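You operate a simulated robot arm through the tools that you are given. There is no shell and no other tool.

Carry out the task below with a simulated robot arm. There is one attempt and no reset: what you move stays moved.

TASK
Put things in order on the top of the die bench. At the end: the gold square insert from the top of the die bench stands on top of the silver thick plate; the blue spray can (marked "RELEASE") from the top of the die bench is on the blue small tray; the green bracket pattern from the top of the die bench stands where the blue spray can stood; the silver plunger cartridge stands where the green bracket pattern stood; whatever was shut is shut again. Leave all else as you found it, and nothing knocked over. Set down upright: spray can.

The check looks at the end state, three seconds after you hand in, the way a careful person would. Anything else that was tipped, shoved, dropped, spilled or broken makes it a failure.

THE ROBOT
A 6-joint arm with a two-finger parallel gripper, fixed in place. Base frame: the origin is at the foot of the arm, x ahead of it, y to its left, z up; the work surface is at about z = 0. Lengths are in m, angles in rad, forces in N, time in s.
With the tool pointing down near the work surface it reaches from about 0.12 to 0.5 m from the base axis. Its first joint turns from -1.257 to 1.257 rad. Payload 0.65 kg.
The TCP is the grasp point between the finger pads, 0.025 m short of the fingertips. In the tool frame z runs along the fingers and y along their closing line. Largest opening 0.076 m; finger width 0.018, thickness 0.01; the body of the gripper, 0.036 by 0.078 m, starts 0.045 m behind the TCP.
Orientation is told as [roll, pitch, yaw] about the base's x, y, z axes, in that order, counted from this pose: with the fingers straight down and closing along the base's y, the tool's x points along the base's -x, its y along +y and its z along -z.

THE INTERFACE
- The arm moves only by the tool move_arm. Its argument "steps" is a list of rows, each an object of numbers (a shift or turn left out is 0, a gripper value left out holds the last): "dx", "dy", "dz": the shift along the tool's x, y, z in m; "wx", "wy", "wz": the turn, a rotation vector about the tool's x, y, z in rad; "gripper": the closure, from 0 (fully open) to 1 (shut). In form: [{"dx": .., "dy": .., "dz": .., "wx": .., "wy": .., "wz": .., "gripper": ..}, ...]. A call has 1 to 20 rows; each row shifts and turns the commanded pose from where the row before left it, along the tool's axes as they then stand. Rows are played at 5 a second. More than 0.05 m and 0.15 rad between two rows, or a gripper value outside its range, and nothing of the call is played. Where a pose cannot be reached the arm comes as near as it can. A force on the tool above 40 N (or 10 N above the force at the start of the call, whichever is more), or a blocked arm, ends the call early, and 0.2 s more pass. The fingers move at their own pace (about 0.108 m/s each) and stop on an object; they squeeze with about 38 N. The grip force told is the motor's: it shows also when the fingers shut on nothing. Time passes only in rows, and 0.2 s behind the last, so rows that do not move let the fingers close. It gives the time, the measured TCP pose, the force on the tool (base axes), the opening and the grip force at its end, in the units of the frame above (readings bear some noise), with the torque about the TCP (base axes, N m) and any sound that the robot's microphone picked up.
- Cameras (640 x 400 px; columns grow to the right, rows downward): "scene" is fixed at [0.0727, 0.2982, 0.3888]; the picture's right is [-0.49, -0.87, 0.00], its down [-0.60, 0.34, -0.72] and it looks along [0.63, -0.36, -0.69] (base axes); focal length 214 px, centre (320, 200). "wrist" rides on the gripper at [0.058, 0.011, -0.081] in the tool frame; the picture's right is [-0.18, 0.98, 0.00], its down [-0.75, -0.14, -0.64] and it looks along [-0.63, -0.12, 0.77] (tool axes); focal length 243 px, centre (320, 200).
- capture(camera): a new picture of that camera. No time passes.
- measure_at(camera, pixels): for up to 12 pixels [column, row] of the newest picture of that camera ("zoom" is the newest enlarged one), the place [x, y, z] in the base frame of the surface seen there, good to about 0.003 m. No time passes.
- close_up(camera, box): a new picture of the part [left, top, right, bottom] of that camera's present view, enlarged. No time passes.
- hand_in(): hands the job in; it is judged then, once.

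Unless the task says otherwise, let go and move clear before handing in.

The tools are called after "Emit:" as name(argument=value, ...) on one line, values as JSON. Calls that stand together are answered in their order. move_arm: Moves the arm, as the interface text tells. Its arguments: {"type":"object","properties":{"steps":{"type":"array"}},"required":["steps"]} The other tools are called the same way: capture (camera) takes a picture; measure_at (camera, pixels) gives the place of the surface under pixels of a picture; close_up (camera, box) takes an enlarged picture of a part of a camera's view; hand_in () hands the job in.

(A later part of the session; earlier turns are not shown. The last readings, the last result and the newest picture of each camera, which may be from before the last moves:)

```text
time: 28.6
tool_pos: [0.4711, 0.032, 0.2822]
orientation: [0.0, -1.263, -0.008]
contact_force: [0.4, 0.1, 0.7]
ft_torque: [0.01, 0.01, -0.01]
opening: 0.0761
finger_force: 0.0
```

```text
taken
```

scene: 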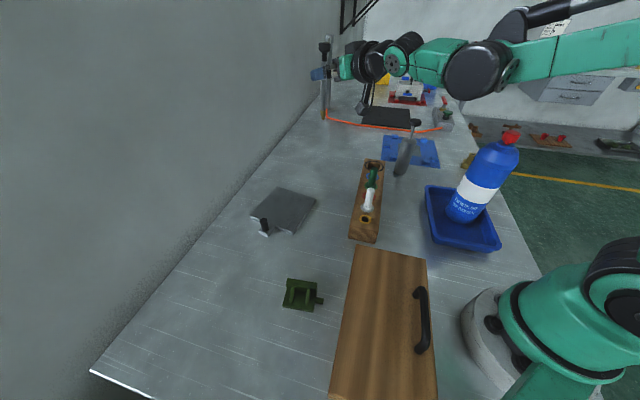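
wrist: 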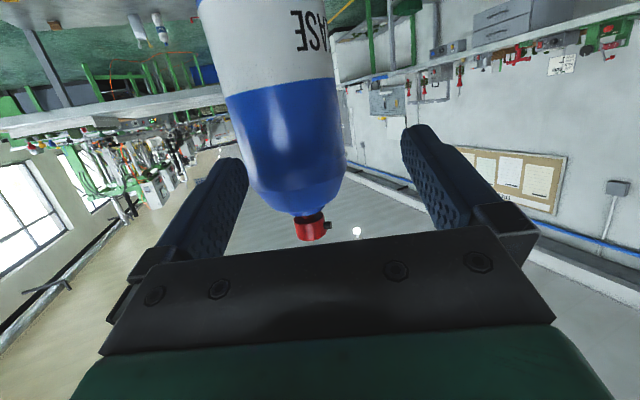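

The tool is straight ahead again at z 0.28. I'll pull it back and return it to vertical.

Emit:
move_arm(steps=[{"dz": -0.0381, "dx": 0.0122}, {"dz": -0.0381, "dx": 0.0122}, {"dz": -0.0381, "dx": 0.0122}, {"wy": 0.14}, {"wy": 0.14}, {"wy": 0.14}, {"wy": 0.14}, {"wy": 0.14}, {"wy": 0.14}, {"wy": 0.14}, {"wy": 0.14}, {"wy": 0.14}, {}])

```text
time: 31.4
tool_pos: [0.3515, 0.0347, 0.2809]
orientation: [0.0, 0.002, -0.011]
contact_force: [-0.4, -0.1, 0.2]
ft_torque: [0.02, -0.01, -0.01]
opening: 0.076
finger_force: 0.0
```

The tool is vertical again. Now I'll look closely at the bracket from the scene camera while it's unobstructed.

Emit:
close_up(camera="scene", box=[270, 265, 340, 320])

```text
7.27 times, centred on (305, 292) of scene
```

zoom: 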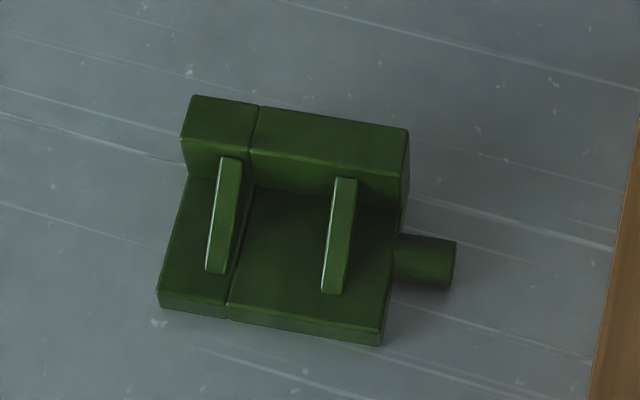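

Emit:
measure_at(camera="zoom", pixels=[[197, 102], [404, 134], [188, 135], [400, 170], [300, 130], [165, 285], [378, 325], [270, 300], [290, 220], [425, 255], [450, 262], [342, 190]])

Emit:
measure_at(camera="zoom", pixels=[[228, 165], [215, 265], [330, 285], [175, 240], [210, 220], [365, 240], [385, 280], [300, 165], [150, 300], [390, 345], [440, 240], [260, 320]])

```text
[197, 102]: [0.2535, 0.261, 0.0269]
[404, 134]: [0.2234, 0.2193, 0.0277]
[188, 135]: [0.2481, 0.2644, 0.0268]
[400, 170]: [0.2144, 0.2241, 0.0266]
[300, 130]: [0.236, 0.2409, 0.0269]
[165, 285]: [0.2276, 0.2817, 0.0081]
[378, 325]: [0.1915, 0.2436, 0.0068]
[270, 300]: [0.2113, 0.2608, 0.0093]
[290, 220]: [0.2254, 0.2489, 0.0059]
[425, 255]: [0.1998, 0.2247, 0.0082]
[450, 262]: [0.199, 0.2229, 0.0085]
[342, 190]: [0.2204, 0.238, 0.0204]
```

```text
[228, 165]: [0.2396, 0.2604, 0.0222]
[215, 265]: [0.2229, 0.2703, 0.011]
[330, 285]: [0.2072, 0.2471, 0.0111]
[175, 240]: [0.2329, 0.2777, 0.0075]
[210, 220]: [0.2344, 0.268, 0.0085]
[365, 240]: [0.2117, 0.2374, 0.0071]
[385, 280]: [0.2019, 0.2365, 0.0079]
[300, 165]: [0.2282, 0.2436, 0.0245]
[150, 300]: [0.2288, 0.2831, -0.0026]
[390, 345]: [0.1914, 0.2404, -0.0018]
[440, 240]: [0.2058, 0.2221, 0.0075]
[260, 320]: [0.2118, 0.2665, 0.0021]
```

The bracket's body spans about 0.052 × 0.037 m around (0.223,0.251), with its wall azimuth about 50°, wall height 0.027 and base edge about 0.008 high. I'll grip across the 0.037 m depth, so I'll yaw to 0.873 and move above it.

Emit:
move_arm(steps=[{"wz": -0.126}, {"wz": -0.126}, {"wz": -0.126}, {"wz": -0.126}, {"wz": -0.126}, {"wz": -0.126}, {"wz": -0.128}, {"dx": -0.0139, "dy": 0.0396}, {"dx": -0.0139, "dy": 0.0396}, {"dx": -0.0139, "dy": 0.0396}, {"dx": -0.0139, "dy": 0.0396}, {"dx": -0.0139, "dy": 0.0396}, {"dx": -0.0139, "dy": 0.0396}, {}, {}])

Emit:
capture(camera="wrist")

```text
time: 34.6
tool_pos: [0.2222, 0.2501, 0.2803]
orientation: [-0.001, -0.001, 0.873]
contact_force: [0.0, 0.1, -0.1]
ft_torque: [0.01, -0.01, 0.01]
opening: 0.0758
finger_force: 0.0
```

```text
taken
```

wrist: 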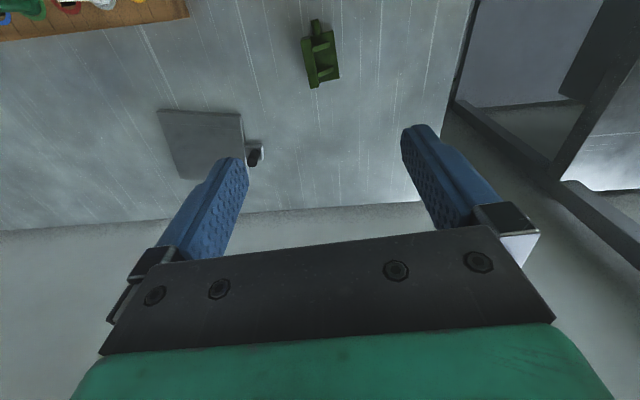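

The bracket shows at (320,52), exactly on the gripper's centre column. I'll descend to z≈0.10 and check the alignment again.

Emit:
move_arm(steps=[{"dz": 0.045}, {"dz": 0.045}, {"dz": 0.045}, {"dz": 0.045}, {}])

Emit:
capture(camera="wrist")

```text
time: 35.8
tool_pos: [0.2233, 0.2515, 0.1005]
orientation: [0.0, 0.001, 0.875]
contact_force: [0.3, 0.3, -0.3]
ft_torque: [0.03, 0.01, 0.03]
opening: 0.0762
finger_force: 0.1
```

```text
taken
```

wrist: 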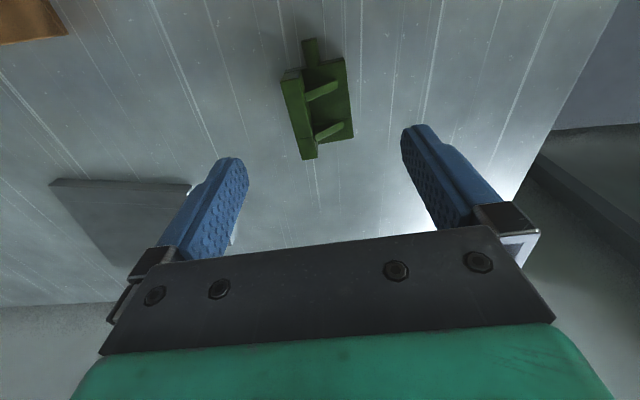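

The bracket's centre is within a couple of pixels of the grasp line and its walls run parallel to the fingers. I'll go down to just above the bench.

Emit:
move_arm(steps=[{"dz": 0.04}, {"dz": 0.028}, {}, {}])

Emit:
capture(camera="wrist")

```text
time: 36.8
tool_pos: [0.2236, 0.2515, 0.0319]
orientation: [0.001, 0.001, 0.875]
contact_force: [0.7, -0.1, 1.0]
ft_torque: [-0.02, -0.01, -0.01]
opening: 0.0761
finger_force: 0.1
```

```text
taken
```

wrist: 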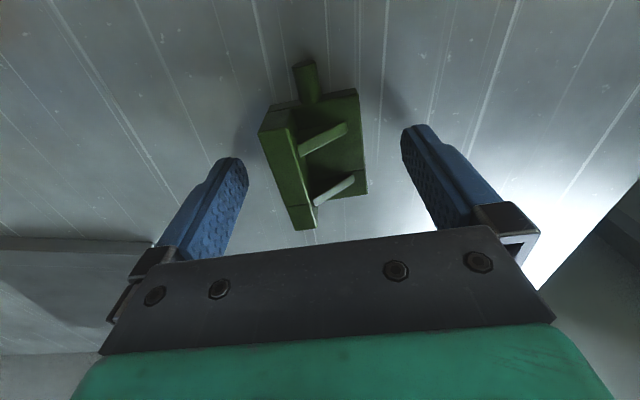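

The bracket sits between the open fingers with clearance both sides (wrist 235,180 / 410,150). I'll lower the last few millimetres and close.

Emit:
move_arm(steps=[{"dz": 0.0045}, {}, {"gripper": 0.3}, {"gripper": 0.45}, {"gripper": 0.6}, {"gripper": 1.0}, {}, {}])

Emit:
capture(camera="wrist")

```text
time: 38.6
tool_pos: [0.2232, 0.2513, 0.0286]
orientation: [-0.001, 0.001, 0.874]
contact_force: [-1.2, 0.1, 1.9]
ft_torque: [0.07, 0.06, 0.03]
opening: 0.039
finger_force: 37.6
```

```text
taken
```

wrist: 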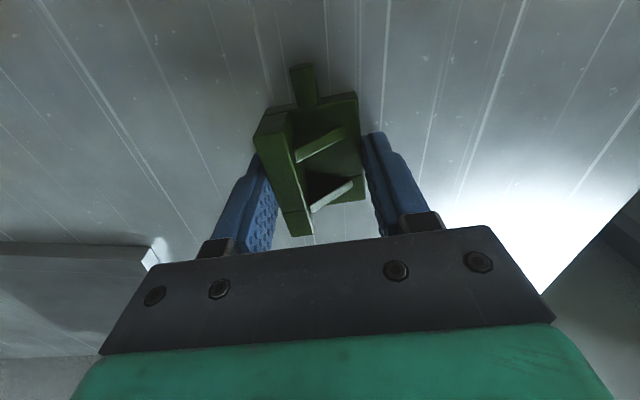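

The bracket is gripped at 0.039 m with 38 N. I'll lift it gently and check that it stays level.

Emit:
move_arm(steps=[{"dz": -0.008}, {"dz": -0.02}, {"dz": -0.03}, {}])

Emit:
capture(camera="wrist")

Emit:
close_up(camera="scene", box=[230, 180, 370, 300])

```text
time: 39.6
tool_pos: [0.2237, 0.2515, 0.0869]
orientation: [0.0, 0.001, 0.874]
contact_force: [0.0, -0.1, -1.0]
ft_torque: [-0.03, 0.0, 0.0]
opening: 0.0386
finger_force: 38.4
```

```text
taken
```

wrist: 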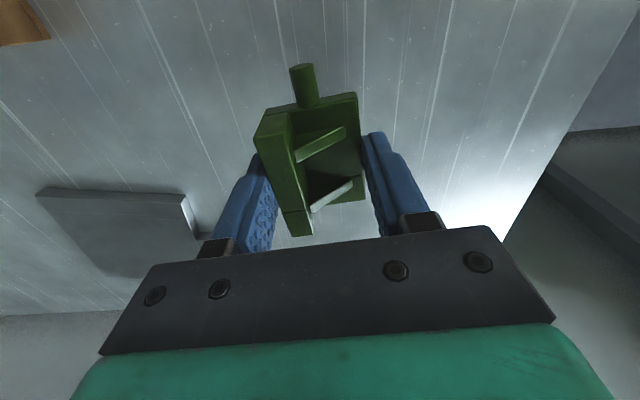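

```text
3.33 times, centred on (300, 240) of scene
```

zoom: 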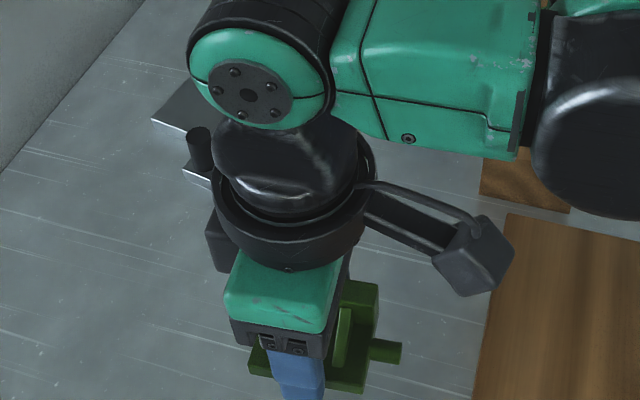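

The bracket is held level and the bench spot is free. I'll carry it 0.132 m out to where the can stood and lower it near the surface.

Emit:
move_arm(steps=[{"dx": -0.033, "dy": -0.0025}, {"dx": -0.033, "dy": -0.0025}, {"dx": -0.033, "dy": -0.0025}, {"dx": -0.033, "dy": -0.0026}, {}, {}])

Emit:
capture(camera="scene")

```text
time: 41.0
tool_pos: [0.3141, 0.3456, 0.0869]
orientation: [0.0, -0.001, 0.874]
contact_force: [-0.4, -0.9, -1.1]
ft_torque: [0.03, 0.0, -0.01]
opening: 0.0389
finger_force: 37.4
```

```text
taken
```

scene: 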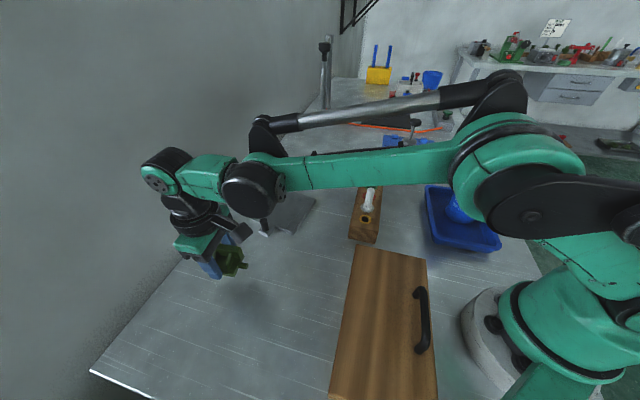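

The TCP is at (0.314,0.346), over the can's old spot. I'll lower it to just above the bench, then creep to contact.

Emit:
move_arm(steps=[{"dz": 0.03}, {"dz": 0.025}, {}, {"dz": 0.0015}, {}])

```text
time: 42.2
tool_pos: [0.3164, 0.3468, 0.0303]
orientation: [0.001, 0.001, 0.876]
contact_force: [-0.2, 0.6, -0.5]
ft_torque: [-0.02, -0.01, 0.0]
opening: 0.0387
finger_force: 38.1
```

Emit:
move_arm(steps=[{"dz": 0.001}, {"dz": 0.001}, {}])

```text
time: 43.0
tool_pos: [0.3159, 0.3455, 0.0278]
orientation: [0.001, -0.001, 0.873]
contact_force: [-1.5, -0.4, 5.2]
ft_torque: [0.08, 0.09, 0.0]
opening: 0.0389
finger_force: 38.1
```

Contact shows at +5 N with z 0.028. I'll open the gripper and check before lifting away.

Emit:
move_arm(steps=[{"gripper": 0.4}, {"gripper": 0.2}, {"gripper": 0.0}, {}])

Emit:
capture(camera="wrist")

```text
time: 44.0
tool_pos: [0.3153, 0.3454, 0.0287]
orientation: [0.001, -0.001, 0.874]
contact_force: [-0.4, -0.2, 0.0]
ft_torque: [0.03, 0.03, -0.02]
opening: 0.0759
finger_force: 0.1
```

```text
taken
```

wrist: 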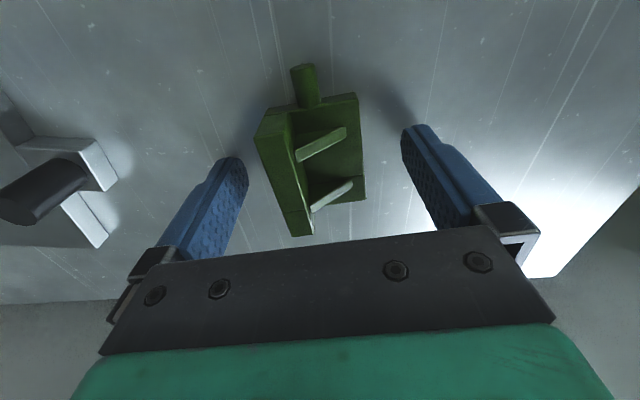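

The bracket stands free between the open fingers. I'll lift straight up.

Emit:
move_arm(steps=[{"dz": -0.025}, {"dz": -0.045}, {"dz": -0.045}, {"dz": -0.045}, {"dz": -0.045}, {"dz": -0.03}, {}])

Emit:
capture(camera="wrist")

Emit:
capture(camera="scene")

```text
time: 45.6
tool_pos: [0.2998, 0.3282, 0.2402]
orientation: [0.0, 0.002, 0.874]
contact_force: [-0.1, 0.4, 0.2]
ft_torque: [-0.04, 0.01, -0.01]
opening: 0.0757
finger_force: 0.2
out of reach, approached as far as the arm can: row 5, 6
```

```text
taken
```

wrist: 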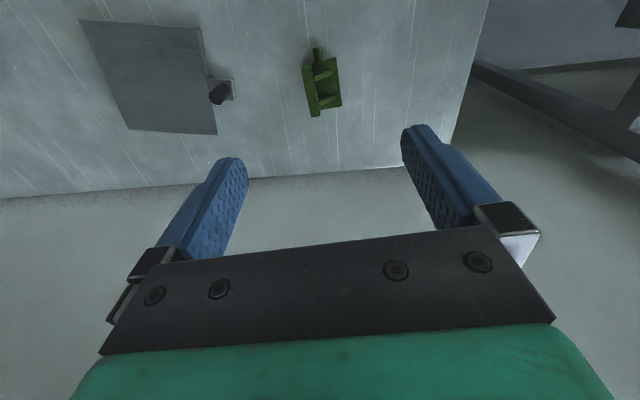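

```text
taken
```

scene: 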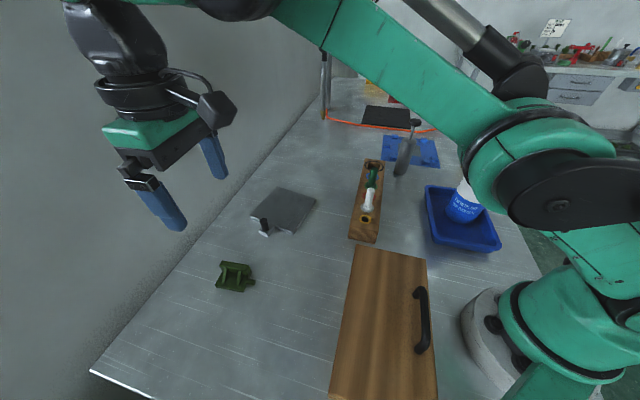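

The bracket now stands where the can was (scene 235,277), upright. From this view I'll measure the plate's outline and the little block with the black post.

Emit:
measure_at(camera="wrist", pixels=[[82, 24], [198, 30], [214, 130], [130, 126], [150, 75], [215, 90], [230, 85], [228, 100], [206, 80], [180, 80], [212, 110], [118, 90]])

Emit:
close_up(camera="wrist", box=[70, 0, 260, 150])

Emit:
close_up(camera="scene", box=[235, 170, 335, 250])

```text
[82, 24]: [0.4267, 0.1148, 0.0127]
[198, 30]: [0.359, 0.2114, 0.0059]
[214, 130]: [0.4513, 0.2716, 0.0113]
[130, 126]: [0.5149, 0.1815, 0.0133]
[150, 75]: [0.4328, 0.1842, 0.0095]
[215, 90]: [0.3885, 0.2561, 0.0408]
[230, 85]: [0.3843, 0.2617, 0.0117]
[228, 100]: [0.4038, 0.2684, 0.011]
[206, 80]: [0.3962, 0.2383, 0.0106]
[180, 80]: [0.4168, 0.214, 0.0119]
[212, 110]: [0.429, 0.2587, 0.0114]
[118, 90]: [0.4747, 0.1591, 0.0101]
```

```text
2.67 times, centred on (165, 75) of wrist
```

zoom: 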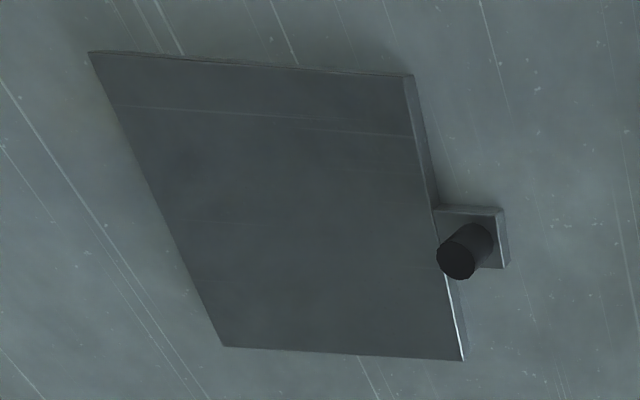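

```text
5.00 times, centred on (285, 210) of scene
```

zoom: 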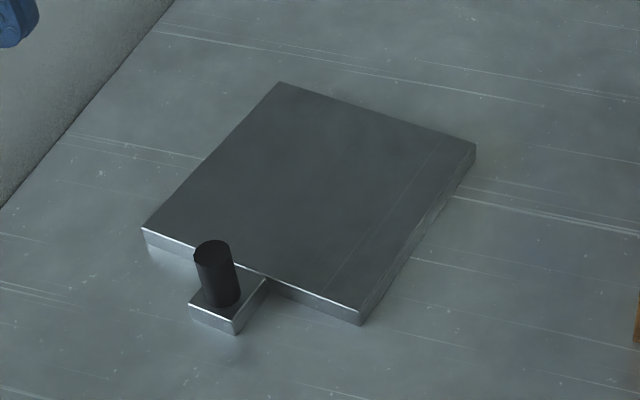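

The plate's centre is about (0.438,0.195) with its top at z 0.011. The cartridge needs a tilted side grip because of its knob, so I'll first test, empty-handed, whether a roughly 45° tilt is reachable low over the bracket's old spot.

Emit:
move_arm(steps=[{"dx": 0.036}, {"dx": 0.036}, {"dx": 0.036, "dz": 0.02}, {"dz": 0.04}, {"wy": -0.13}, {"wy": -0.13}, {"wy": -0.13}, {"wy": -0.13}, {"wy": -0.13}, {"wy": -0.13}, {}])

Emit:
capture(camera="scene")

```text
time: 48.0
tool_pos: [0.2292, 0.2453, 0.1801]
orientation: [-0.001, -0.783, 0.874]
contact_force: [0.9, 0.3, 0.1]
ft_torque: [-0.02, 0.0, 0.03]
opening: 0.0764
finger_force: 0.1
```

```text
taken
```

scene: 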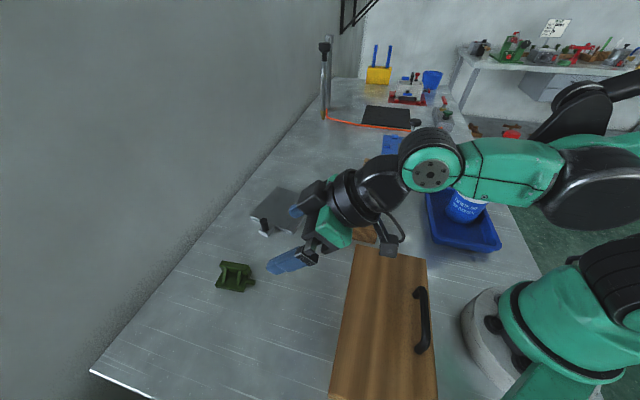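

The 45° tilt is reached at z 0.18. I'll try lowering straight down to about 0.085 over the bracket's old spot.

Emit:
move_arm(steps=[{"dz": 0.0225, "dx": 0.0223}, {"dz": 0.0225, "dx": 0.0223}, {"dz": 0.0225, "dx": 0.0223}, {}])

Emit:
capture(camera="scene")

```text
time: 49.0
tool_pos: [0.2307, 0.2447, 0.0859]
orientation: [-0.002, -0.781, 0.876]
contact_force: [-0.5, 0.0, -0.2]
ft_torque: [-0.01, 0.01, -0.01]
opening: 0.0757
finger_force: 0.0
```

```text
taken
```

scene: 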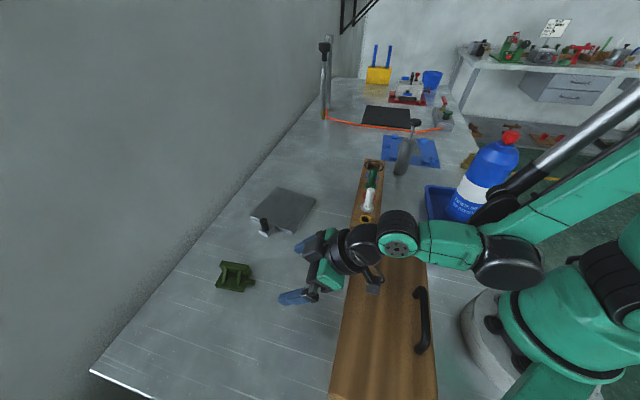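

That pose is fine, so the 45° tilt will work for placing. I'll rise and swing around to straight ahead to view the cartridge, keeping the tilt.

Emit:
move_arm(steps=[{"dz": -0.0291, "dx": -0.0289}, {"dz": -0.0291, "dx": -0.0289}, {"dz": -0.0291, "dx": -0.0289}, {"dz": -0.0291, "dx": -0.0289}, {"dy": -0.0433, "dx": 0.0039, "dz": -0.0038, "wx": 0.0917, "wz": 0.0922}, {"dy": -0.0433, "dx": 0.0039, "dz": -0.0038, "wx": 0.0917, "wz": 0.0922}, {"dy": -0.0433, "dx": 0.0039, "dz": -0.0038, "wx": 0.0917, "wz": 0.0922}, {"dy": -0.0433, "dx": 0.0039, "dz": -0.0038, "wx": 0.0917, "wz": 0.0922}, {"dy": -0.0433, "dx": 0.0039, "dz": -0.0038, "wx": 0.0917, "wz": 0.0922}, {"dy": -0.0433, "dx": 0.0039, "dz": -0.0038, "wx": 0.0917, "wz": 0.0922}, {"dy": -0.0433, "dx": 0.0039, "dz": -0.0038, "wx": 0.0917, "wz": 0.0922}, {}])

Emit:
capture(camera="wrist")

Emit:
capture(camera="scene")

```text
time: 51.6
tool_pos: [0.3336, -0.0321, 0.2473]
orientation: [-0.004, -0.782, -0.034]
contact_force: [0.4, -0.1, -0.8]
ft_torque: [0.03, -0.03, -0.02]
opening: 0.0759
finger_force: 0.0
```

```text
taken
```

wrist: 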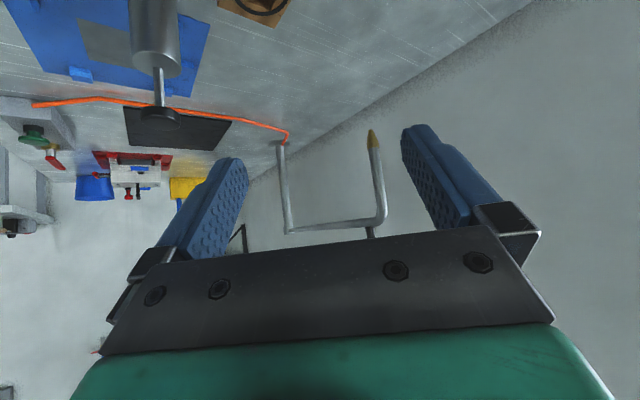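

```text
taken
```

scene: 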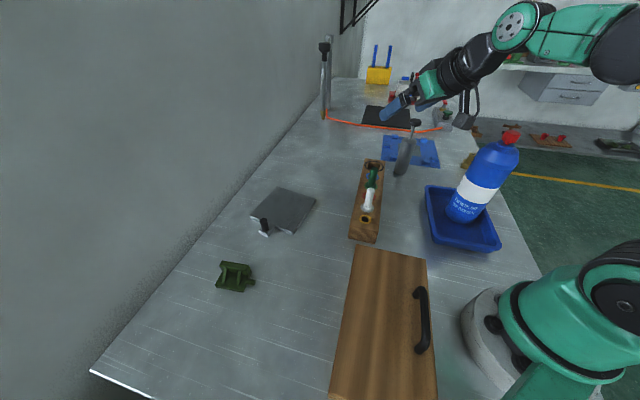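

The cartridge is visible in both views (wrist 155,60; scene 408,145). I'll enlarge and measure it carefully.

Emit:
close_up(camera="scene", box=[380, 110, 440, 185])

Emit:
measure_at(camera="scene", pixels=[[400, 173], [403, 165], [396, 172], [406, 175], [405, 155], [400, 155], [410, 155], [408, 142], [413, 141], [405, 141], [413, 132], [414, 122]])

Emit:
measure_at(camera="wrist", pixels=[[135, 20], [155, 20], [177, 20], [137, 60], [155, 60], [178, 55], [155, 72], [160, 90], [160, 108], [160, 122], [145, 118], [177, 122]])

```text
5.33 times, centred on (410, 148) of scene
```

zoom: 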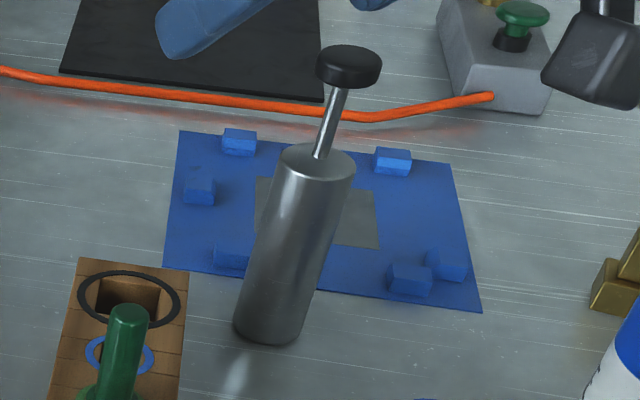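

```text
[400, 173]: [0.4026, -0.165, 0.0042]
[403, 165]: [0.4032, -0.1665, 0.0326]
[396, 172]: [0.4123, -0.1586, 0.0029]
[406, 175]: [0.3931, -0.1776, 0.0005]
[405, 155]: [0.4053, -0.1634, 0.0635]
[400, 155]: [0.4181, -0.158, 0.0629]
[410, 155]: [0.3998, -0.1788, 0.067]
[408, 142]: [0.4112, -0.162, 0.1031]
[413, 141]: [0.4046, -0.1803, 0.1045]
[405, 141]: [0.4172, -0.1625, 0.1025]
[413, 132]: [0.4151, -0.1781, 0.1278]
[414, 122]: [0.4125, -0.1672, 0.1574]
```

```text
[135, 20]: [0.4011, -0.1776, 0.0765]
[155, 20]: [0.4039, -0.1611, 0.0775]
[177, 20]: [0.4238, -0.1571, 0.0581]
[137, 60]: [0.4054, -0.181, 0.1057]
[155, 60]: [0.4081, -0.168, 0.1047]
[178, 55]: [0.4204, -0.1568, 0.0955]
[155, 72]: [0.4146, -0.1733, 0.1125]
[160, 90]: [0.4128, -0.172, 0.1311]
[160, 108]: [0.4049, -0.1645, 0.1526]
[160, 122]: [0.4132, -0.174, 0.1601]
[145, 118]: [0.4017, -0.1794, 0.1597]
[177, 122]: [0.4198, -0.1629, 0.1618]
```

The cartridge's axis is about (0.416,-0.1735), radius 0.016, body top at 0.107 and knob top at 0.16. I'll approach with the heading turned to the right so the arm stays well away from the can; first rotate and shift at height.

Emit:
move_arm(steps=[{"wx": 0.0938, "wz": 0.0943}, {"wx": 0.0938, "wz": 0.0943}, {"wx": 0.0938, "wz": 0.0943}, {"wx": 0.0938, "wz": 0.0943}, {"wx": 0.0938, "wz": 0.0943}, {"wx": 0.0938, "wz": 0.0943}, {"wx": 0.0938, "wz": 0.0943}, {"wx": 0.0938, "wz": 0.0943}, {"dx": -0.0269, "dz": 0.0268, "dy": 0.0031}, {"dx": -0.0269, "dz": 0.0268, "dy": 0.0031}, {"dx": -0.0269, "dz": 0.0268, "dy": 0.0031}, {}, {}])

Emit:
capture(camera="wrist")

Emit:
capture(camera="scene")

```text
time: 54.4
tool_pos: [0.3941, -0.1288, 0.2478]
orientation: [-0.001, -0.784, -1.096]
contact_force: [0.1, -0.4, -0.4]
ft_torque: [-0.01, 0.03, 0.01]
opening: 0.0761
finger_force: 0.1
```

```text
taken
```

wrist: 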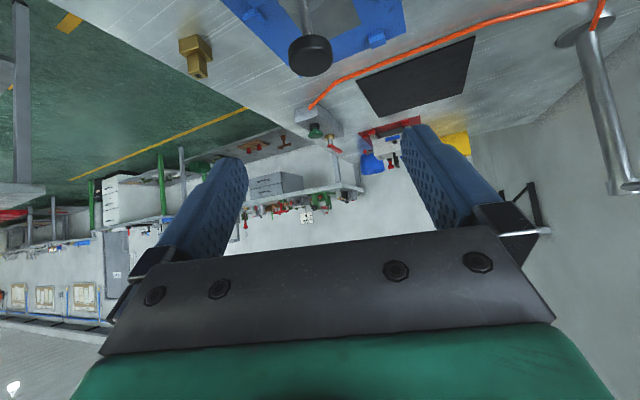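

```text
taken
```

scene: 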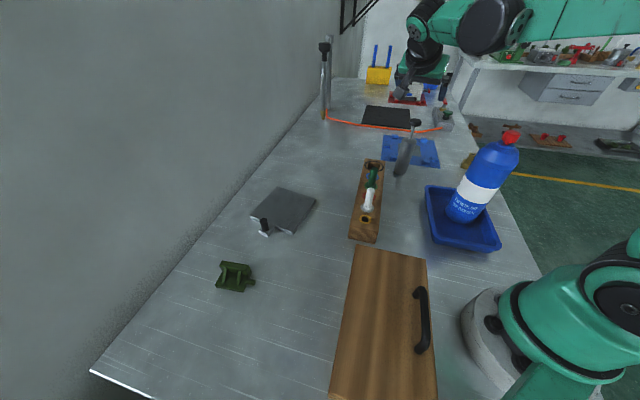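

The knob's top at (311,55) matches the predicted spot, so the lateral alignment is good. I'll descend to the pre-grasp pose behind the cartridge.

Emit:
move_arm(steps=[{"dz": 0.029, "dx": 0.0288}, {"dz": 0.029, "dx": 0.0288}, {"dz": 0.029, "dx": 0.0288}, {}, {}])

Emit:
capture(camera="wrist")

Emit:
capture(camera="scene")

```text
time: 55.6
tool_pos: [0.3947, -0.1281, 0.1253]
orientation: [-0.003, -0.784, -1.097]
contact_force: [-0.6, 0.5, 0.2]
ft_torque: [0.02, -0.03, -0.03]
opening: 0.076
finger_force: 0.1
```

```text
taken
```

wrist: 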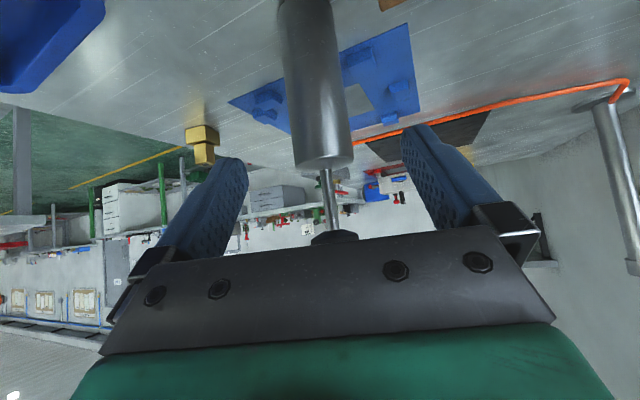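

```text
taken
```

scene: 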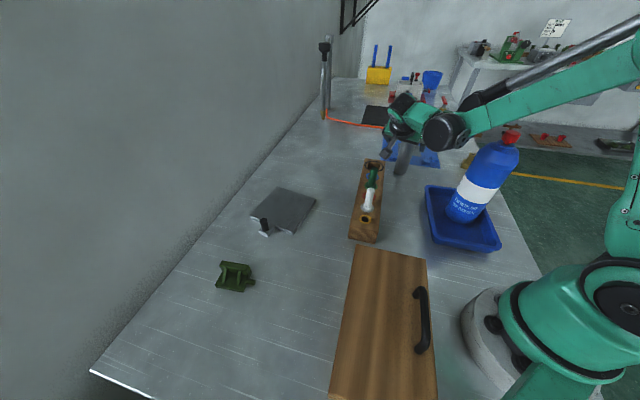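

The cartridge stands centred between the open fingers (column ~320). I'll slide in along the tool axis to the grasp point and check before closing.

Emit:
move_arm(steps=[{"dz": 0.025}, {"dz": 0.025}, {"dz": 0.02}, {}, {}])

Emit:
capture(camera="wrist")

Emit:
close_up(camera="scene", box=[340, 80, 500, 200])

```text
time: 56.8
tool_pos: [0.4176, -0.1721, 0.0766]
orientation: [-0.002, -0.782, -1.097]
contact_force: [0.2, -0.8, 0.4]
ft_torque: [0.0, 0.02, 0.03]
opening: 0.0759
finger_force: 0.0
```

```text
taken
```

wrist: 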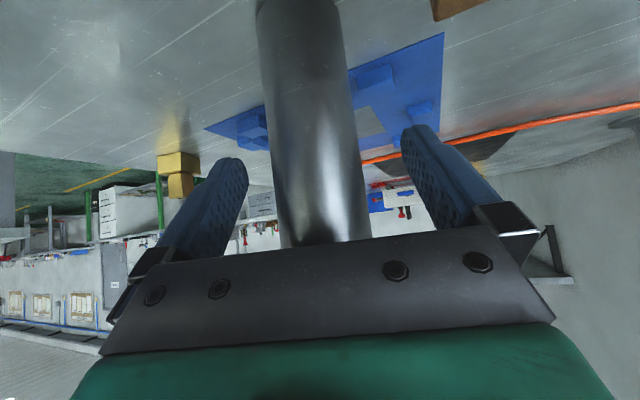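

```text
3.33 times, centred on (420, 140) of scene
```

zoom: 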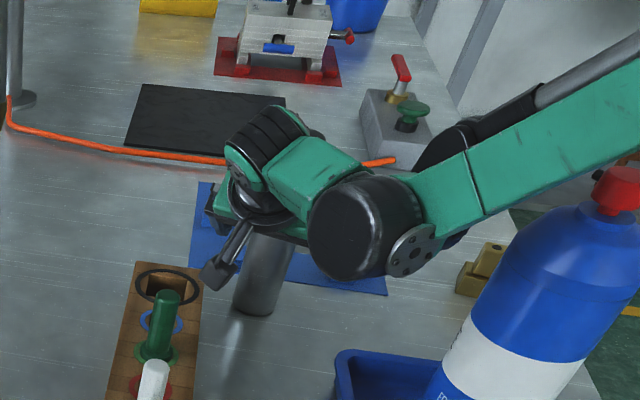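

The cartridge is between the fingers with the palm clear of body and knob, and the arm is away from the can. I'll close gently.

Emit:
move_arm(steps=[{"gripper": 0.3}, {"gripper": 0.45}, {"gripper": 0.52}, {"gripper": 0.58}, {"gripper": 1.0}, {}, {}])

Emit:
capture(camera="wrist")

```text
time: 58.4
tool_pos: [0.4164, -0.1726, 0.0755]
orientation: [0.0, -0.785, -1.097]
contact_force: [0.0, 0.3, 0.5]
ft_torque: [0.08, -0.08, 0.02]
opening: 0.0366
finger_force: 37.9
```

```text
taken
```

wrist: 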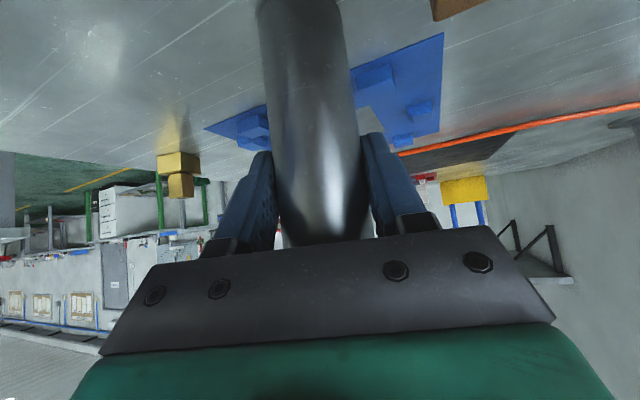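

The cartridge is gripped at 0.0366 m with 38 N. I'll lift it slightly and check that it hangs straight.

Emit:
move_arm(steps=[{"dz": -0.0071, "dx": -0.0071}, {"dz": -0.0142, "dx": -0.0141}, {"dz": -0.0213, "dx": -0.0212}, {}, {}])

Emit:
capture(camera="wrist")

Emit:
close_up(camera="scene", box=[340, 80, 500, 200])

```text
time: 59.6
tool_pos: [0.4158, -0.1717, 0.1374]
orientation: [-0.002, -0.786, -1.099]
contact_force: [0.0, 0.1, -2.5]
ft_torque: [0.02, 0.01, 0.01]
opening: 0.0369
finger_force: 38.8
```

```text
taken
```

wrist: 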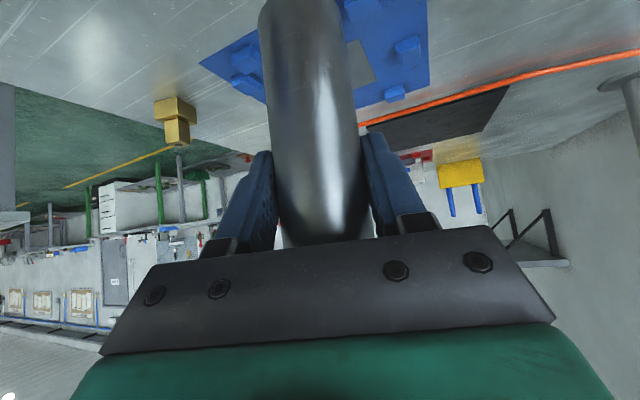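

```text
3.33 times, centred on (420, 140) of scene
```

zoom: 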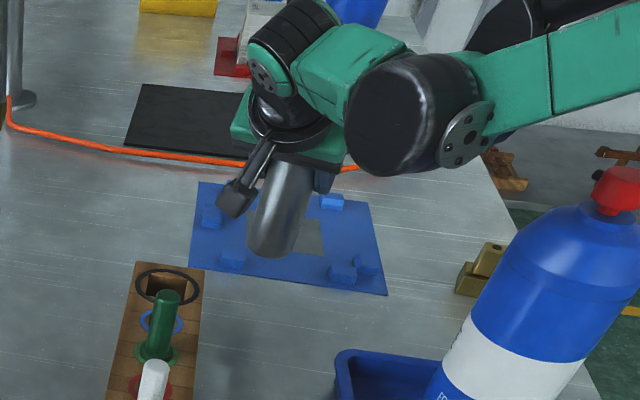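

It hangs straight, at about 0.25 kg. I'll raise it and retrace the path back to straight ahead at height.

Emit:
move_arm(steps=[{"dz": -0.026, "dx": -0.0259}, {"dz": -0.026, "dx": -0.0259}, {"dz": -0.026, "dx": -0.0259}, {"dx": 0.0286, "dz": -0.0285, "dy": -0.0023}, {"dx": 0.0286, "dz": -0.0285, "dy": -0.0023}, {"dx": 0.0286, "dz": -0.0285, "dy": -0.0023}, {"dx": 0.0286, "dz": -0.0285, "dy": -0.0023}, {"wx": -0.0938, "wz": -0.0943}, {"wx": -0.0938, "wz": -0.0943}, {"wx": -0.0938, "wz": -0.0943}, {"wx": -0.0938, "wz": -0.0943}, {"wx": -0.0938, "wz": -0.0943}, {"wx": -0.0938, "wz": -0.0943}, {"wx": -0.0938, "wz": -0.0943}, {"wx": -0.0938, "wz": -0.0943}, {}])

Emit:
capture(camera="scene")

```text
time: 63.0
tool_pos: [0.3348, -0.0323, 0.2468]
orientation: [-0.003, -0.783, -0.032]
contact_force: [-0.7, 0.4, -2.9]
ft_torque: [0.0, 0.03, 0.05]
opening: 0.037
finger_force: 37.9
```

```text
taken
```

scene: 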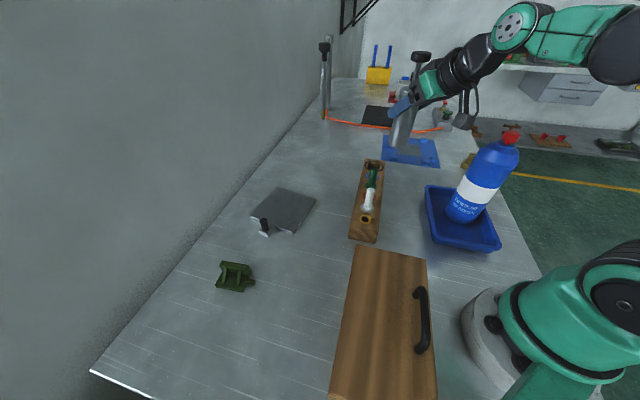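

The cartridge is over the centre. I'll swing left to the bracket's old spot at this height.

Emit:
move_arm(steps=[{"dy": 0.0437, "wx": -0.0917, "wz": -0.0922}, {"dy": 0.0437, "wx": -0.0917, "wz": -0.0922}, {"dy": 0.0437, "wx": -0.0917, "wz": -0.0922}, {"dy": 0.0437, "wx": -0.0917, "wz": -0.0922}, {"dy": 0.0437, "wx": -0.0917, "wz": -0.0922}, {"dy": 0.0437, "wx": -0.0917, "wz": -0.0922}, {"dy": 0.0437, "wx": -0.0917, "wz": -0.0922}, {"dy": 0.01}, {}, {}])

Emit:
capture(camera="scene")

```text
time: 65.2
tool_pos: [0.2252, 0.2506, 0.2465]
orientation: [0.001, -0.78, 0.874]
contact_force: [0.5, -0.8, -3.1]
ft_torque: [-0.01, 0.02, -0.01]
opening: 0.0369
finger_force: 37.6
```

```text
taken
```

scene: 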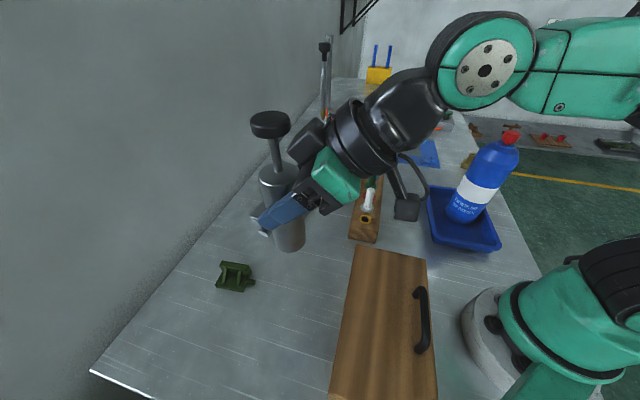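

The cartridge is over its target. I'll lower it to about 2 cm above the bench.

Emit:
move_arm(steps=[{"dz": 0.0266, "dx": 0.0264, "dy": 0.0015}, {"dz": 0.0266, "dx": 0.0264}, {"dz": 0.0266, "dx": 0.0264}, {"dz": 0.0266, "dx": 0.0264}, {}, {}])

Emit:
capture(camera="scene")

Emit:
capture(camera="wrist")

```text
time: 66.6
tool_pos: [0.2232, 0.2504, 0.0966]
orientation: [-0.001, -0.782, 0.874]
contact_force: [-0.2, 0.6, -2.6]
ft_torque: [0.02, -0.01, 0.04]
opening: 0.0371
finger_force: 37.9
```

```text
taken
```

scene: 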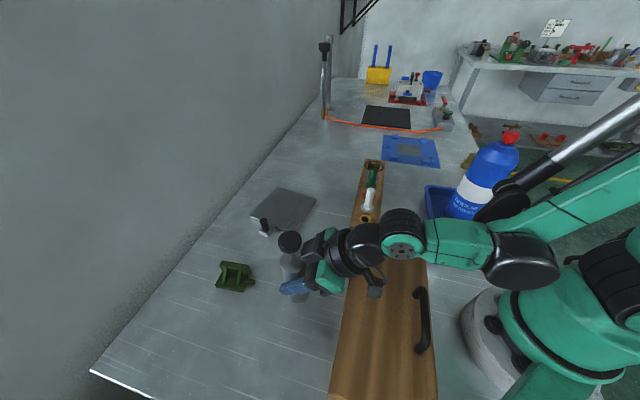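

```text
taken
```

wrist: 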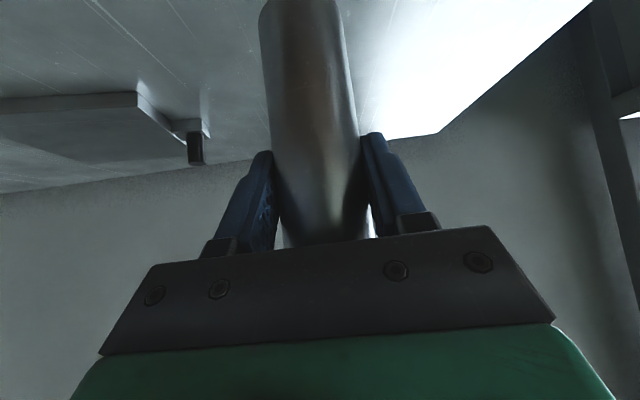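

The cartridge is upright and about 2 cm above the bench. Before going lower I'll check how far the camera housing is above the box top.

Emit:
measure_at(camera="scene", pixels=[[375, 285], [375, 293], [370, 296], [380, 296], [378, 305], [365, 310], [525, 270], [525, 288]])

Emit:
close_up(camera="scene", box=[240, 210, 420, 330])

```text
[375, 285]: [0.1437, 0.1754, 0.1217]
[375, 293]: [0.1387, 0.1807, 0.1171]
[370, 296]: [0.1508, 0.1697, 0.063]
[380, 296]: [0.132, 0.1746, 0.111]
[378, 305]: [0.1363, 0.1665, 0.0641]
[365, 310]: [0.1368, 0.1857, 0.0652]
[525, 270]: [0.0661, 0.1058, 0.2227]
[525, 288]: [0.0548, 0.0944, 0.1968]
```

```text
3.33 times, centred on (330, 270) of scene
```

zoom: 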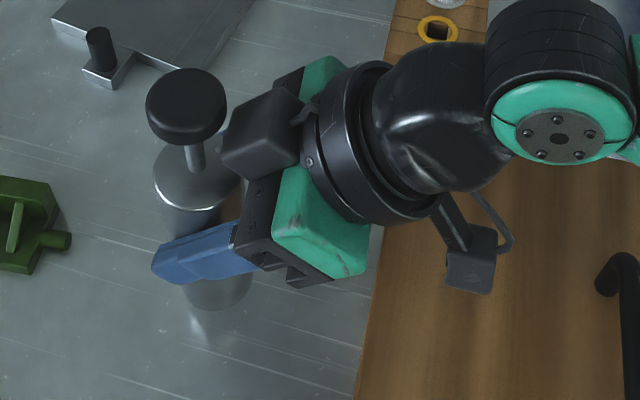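

The housing stays about 2 cm above the box top even at the final height. I'll lower to just above contact and then creep.

Emit:
move_arm(steps=[{"dz": 0.0113, "dx": 0.0113}, {}, {"dz": 0.0014, "dx": 0.0014}, {}])

```text
time: 67.6
tool_pos: [0.2239, 0.2505, 0.0781]
orientation: [-0.001, -0.782, 0.874]
contact_force: [0.2, 0.0, -1.3]
ft_torque: [-0.02, 0.04, 0.02]
opening: 0.0368
finger_force: 37.9
```

Emit:
move_arm(steps=[{"dz": 0.0007, "dx": 0.0007}, {"dz": 0.0007, "dx": 0.0007}, {"dz": 0.0004, "dx": 0.0004}, {}])

```text
time: 68.6
tool_pos: [0.2241, 0.2526, 0.0767]
orientation: [-0.001, -0.78, 0.875]
contact_force: [-3.1, -3.0, 11.5]
ft_torque: [-0.01, 0.05, 0.0]
opening: 0.0367
finger_force: 38.1
```

Contact shows at +11.5 N. I'll ease up a millimetre to unload it and then open the fingers.

Emit:
move_arm(steps=[{"dz": -0.0007, "dx": -0.0007}, {}, {"gripper": 0.48}, {"gripper": 0.4}, {"gripper": 0.2}, {"gripper": 0.0}, {}])

Emit:
capture(camera="wrist")

Emit:
close_up(camera="scene", box=[240, 210, 420, 330])

```text
time: 70.2
tool_pos: [0.2231, 0.2515, 0.0773]
orientation: [-0.002, -0.78, 0.875]
contact_force: [-0.5, 0.7, 0.3]
ft_torque: [-0.02, -0.01, -0.01]
opening: 0.0763
finger_force: 0.1
```

```text
taken
```

wrist: 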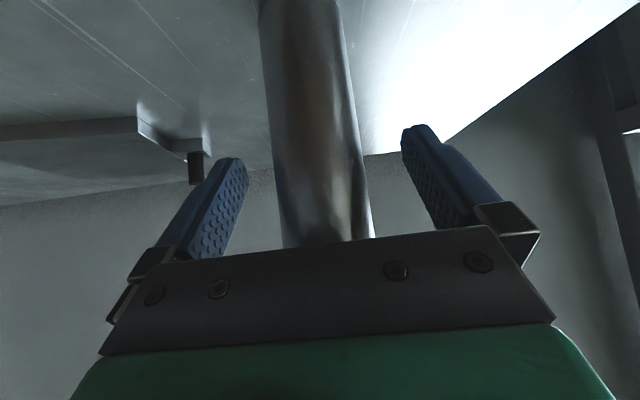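

```text
3.33 times, centred on (330, 270) of scene
```

zoom: 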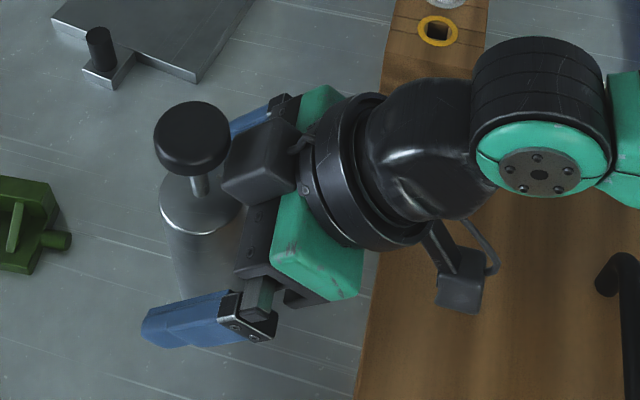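

The cartridge stands on its own with wide finger clearance. I'll back off along the tool axis in small steps, since an earlier retreat ran out of reach.

Emit:
move_arm(steps=[{"dz": -0.012}, {"dz": -0.012}, {}])

```text
time: 71.0
tool_pos: [0.2123, 0.2392, 0.0943]
orientation: [-0.003, -0.781, 0.873]
contact_force: [0.4, 0.2, 0.2]
ft_torque: [0.04, 0.01, -0.03]
opening: 0.076
finger_force: 0.1
```

Emit:
move_arm(steps=[{"dz": -0.012}, {"dz": -0.012}, {}])

```text
time: 71.8
tool_pos: [0.2031, 0.2256, 0.1107]
orientation: [-0.002, -0.781, 0.874]
contact_force: [0.4, -0.3, 0.4]
ft_torque: [-0.01, -0.02, 0.0]
opening: 0.0758
finger_force: 0.1
```

Emit:
move_arm(steps=[{"dz": -0.012}, {"dz": -0.012}, {}])

Emit:
capture(camera="scene")

```text
time: 72.6
tool_pos: [0.1917, 0.2133, 0.1283]
orientation: [-0.002, -0.781, 0.875]
contact_force: [0.2, 0.6, -0.1]
ft_torque: [-0.01, 0.0, -0.01]
opening: 0.0759
finger_force: 0.1
```

```text
taken
```

scene: 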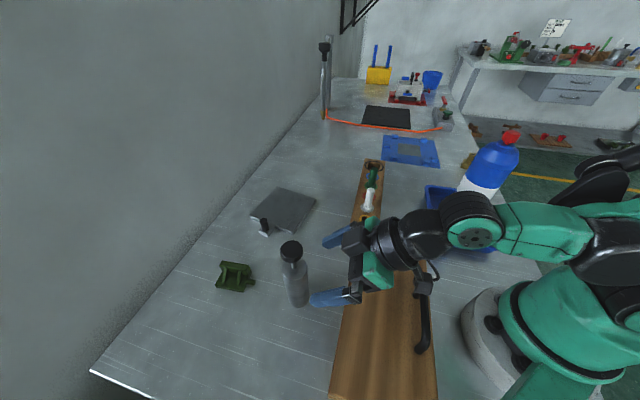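

The cartridge is upright at its new spot (scene 295,275) and the gripper is about 5 cm back. I'll rise straight up to a safe height.

Emit:
move_arm(steps=[{"dz": -0.0213, "dx": -0.0212}, {"dz": -0.0284, "dx": -0.0282}, {"dz": -0.0284, "dx": -0.0282}, {}])

Emit:
capture(camera="wrist")

Emit:
capture(camera="scene")

```text
time: 73.6
tool_pos: [0.1912, 0.2133, 0.2374]
orientation: [-0.003, -0.78, 0.873]
contact_force: [0.1, -0.5, 0.8]
ft_torque: [0.02, 0.0, -0.02]
opening: 0.0759
finger_force: 0.0
```

```text
taken
```

wrist: 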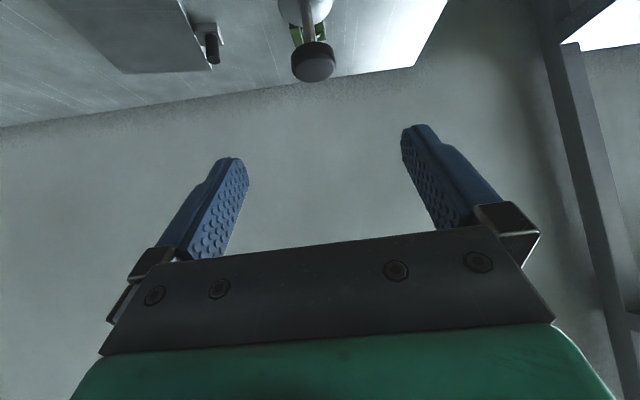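

```text
taken
```

scene: 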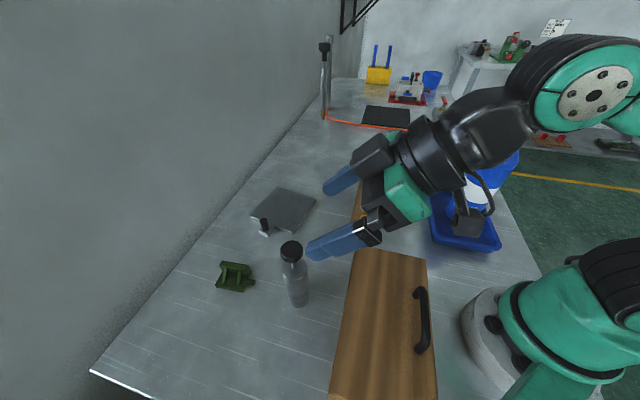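

The third placement is done and the arm is clear. Next is the gold insert: I'll un-tilt, rise, and swing around to the right at a radius and height that clear the can.

Emit:
move_arm(steps=[{"wy": 0.13}, {"wy": 0.13}, {"wy": 0.13}, {"wy": 0.13}, {"wy": 0.13}, {"wy": 0.13}, {"dz": -0.045}, {"dx": -0.037}, {"dx": -0.037}, {}])

```text
time: 75.8
tool_pos: [0.2387, 0.27, 0.2825]
orientation: [0.0, 0.0, 0.872]
contact_force: [-0.8, 0.5, 0.0]
ft_torque: [0.01, 0.01, 0.01]
opening: 0.0763
finger_force: 0.1
```

Emit:
move_arm(steps=[{"dy": -0.0466, "dx": 0.0043, "wz": 0.13}, {"dy": -0.0466, "dx": 0.0043, "wz": 0.13}, {"dy": -0.0466, "dx": 0.0043, "wz": 0.13}, {"dy": -0.0466, "dx": 0.0043, "wz": 0.13}, {"dy": -0.0466, "dx": 0.0043, "wz": 0.13}, {"dy": -0.0466, "dx": 0.0043, "wz": 0.13}, {"dy": -0.0466, "dx": 0.0043, "wz": 0.13}, {"dy": -0.0466, "dx": 0.0043, "wz": 0.13}, {"dy": -0.0466, "dx": 0.0043, "wz": 0.13}, {"dy": -0.0466, "dx": 0.0043, "wz": 0.13}, {"dy": -0.0466, "dx": 0.0043, "wz": 0.13}, {"dy": -0.0466, "dx": 0.0043, "wz": 0.13}, {"dy": -0.0466, "dx": 0.0043, "wz": 0.13}, {}])

Emit:
capture(camera="wrist")

Emit:
capture(camera="scene")

```text
time: 78.8
tool_pos: [0.2391, -0.2691, 0.2828]
orientation: [-0.001, 0.001, -0.821]
contact_force: [-0.5, 0.9, -0.7]
ft_torque: [0.02, -0.01, -0.02]
opening: 0.076
finger_force: 0.0
```

```text
taken
```

wrist: 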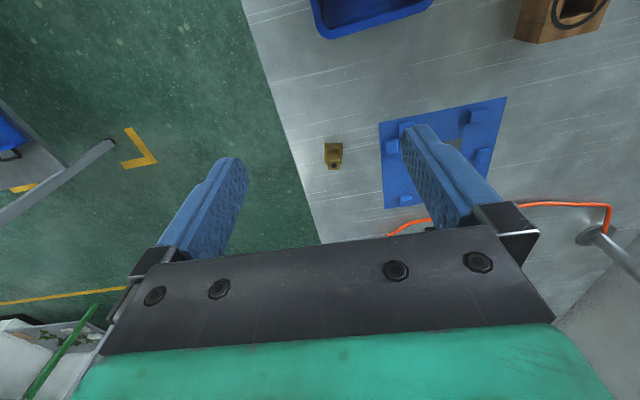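

```text
taken
```

scene: 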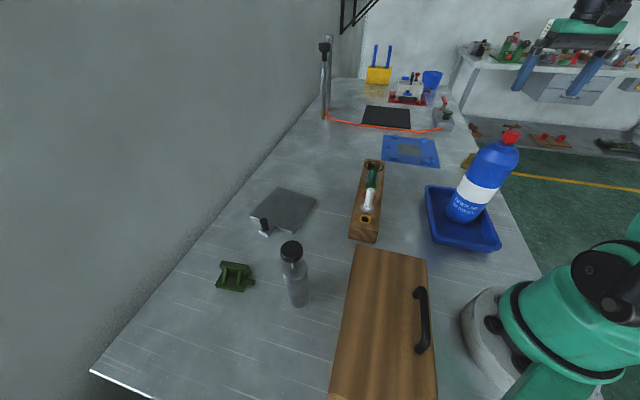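

The gold insert is at wrist (333,156), near the bench edge. I'll enlarge and measure it.

Emit:
close_up(camera="wrist", box=[305, 130, 365, 180])

Emit:
measure_at(camera="wrist", pixels=[[326, 145], [341, 145], [326, 158], [342, 158], [328, 167], [339, 167], [334, 166], [334, 150], [333, 146], [333, 158], [324, 168], [344, 150]])

```text
8.00 times, centred on (335, 155) of wrist
```

zoom: 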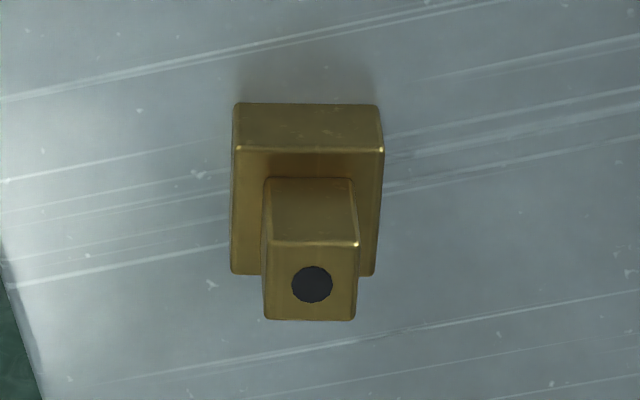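

```text
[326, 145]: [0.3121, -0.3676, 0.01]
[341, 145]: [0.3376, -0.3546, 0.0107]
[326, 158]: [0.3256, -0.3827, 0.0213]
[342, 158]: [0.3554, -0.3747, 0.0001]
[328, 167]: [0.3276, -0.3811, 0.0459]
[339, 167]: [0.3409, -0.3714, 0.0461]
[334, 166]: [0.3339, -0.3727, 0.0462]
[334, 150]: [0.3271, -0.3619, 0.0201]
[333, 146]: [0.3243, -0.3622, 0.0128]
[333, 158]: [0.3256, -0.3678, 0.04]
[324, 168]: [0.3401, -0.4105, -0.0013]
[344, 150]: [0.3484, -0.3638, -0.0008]
```

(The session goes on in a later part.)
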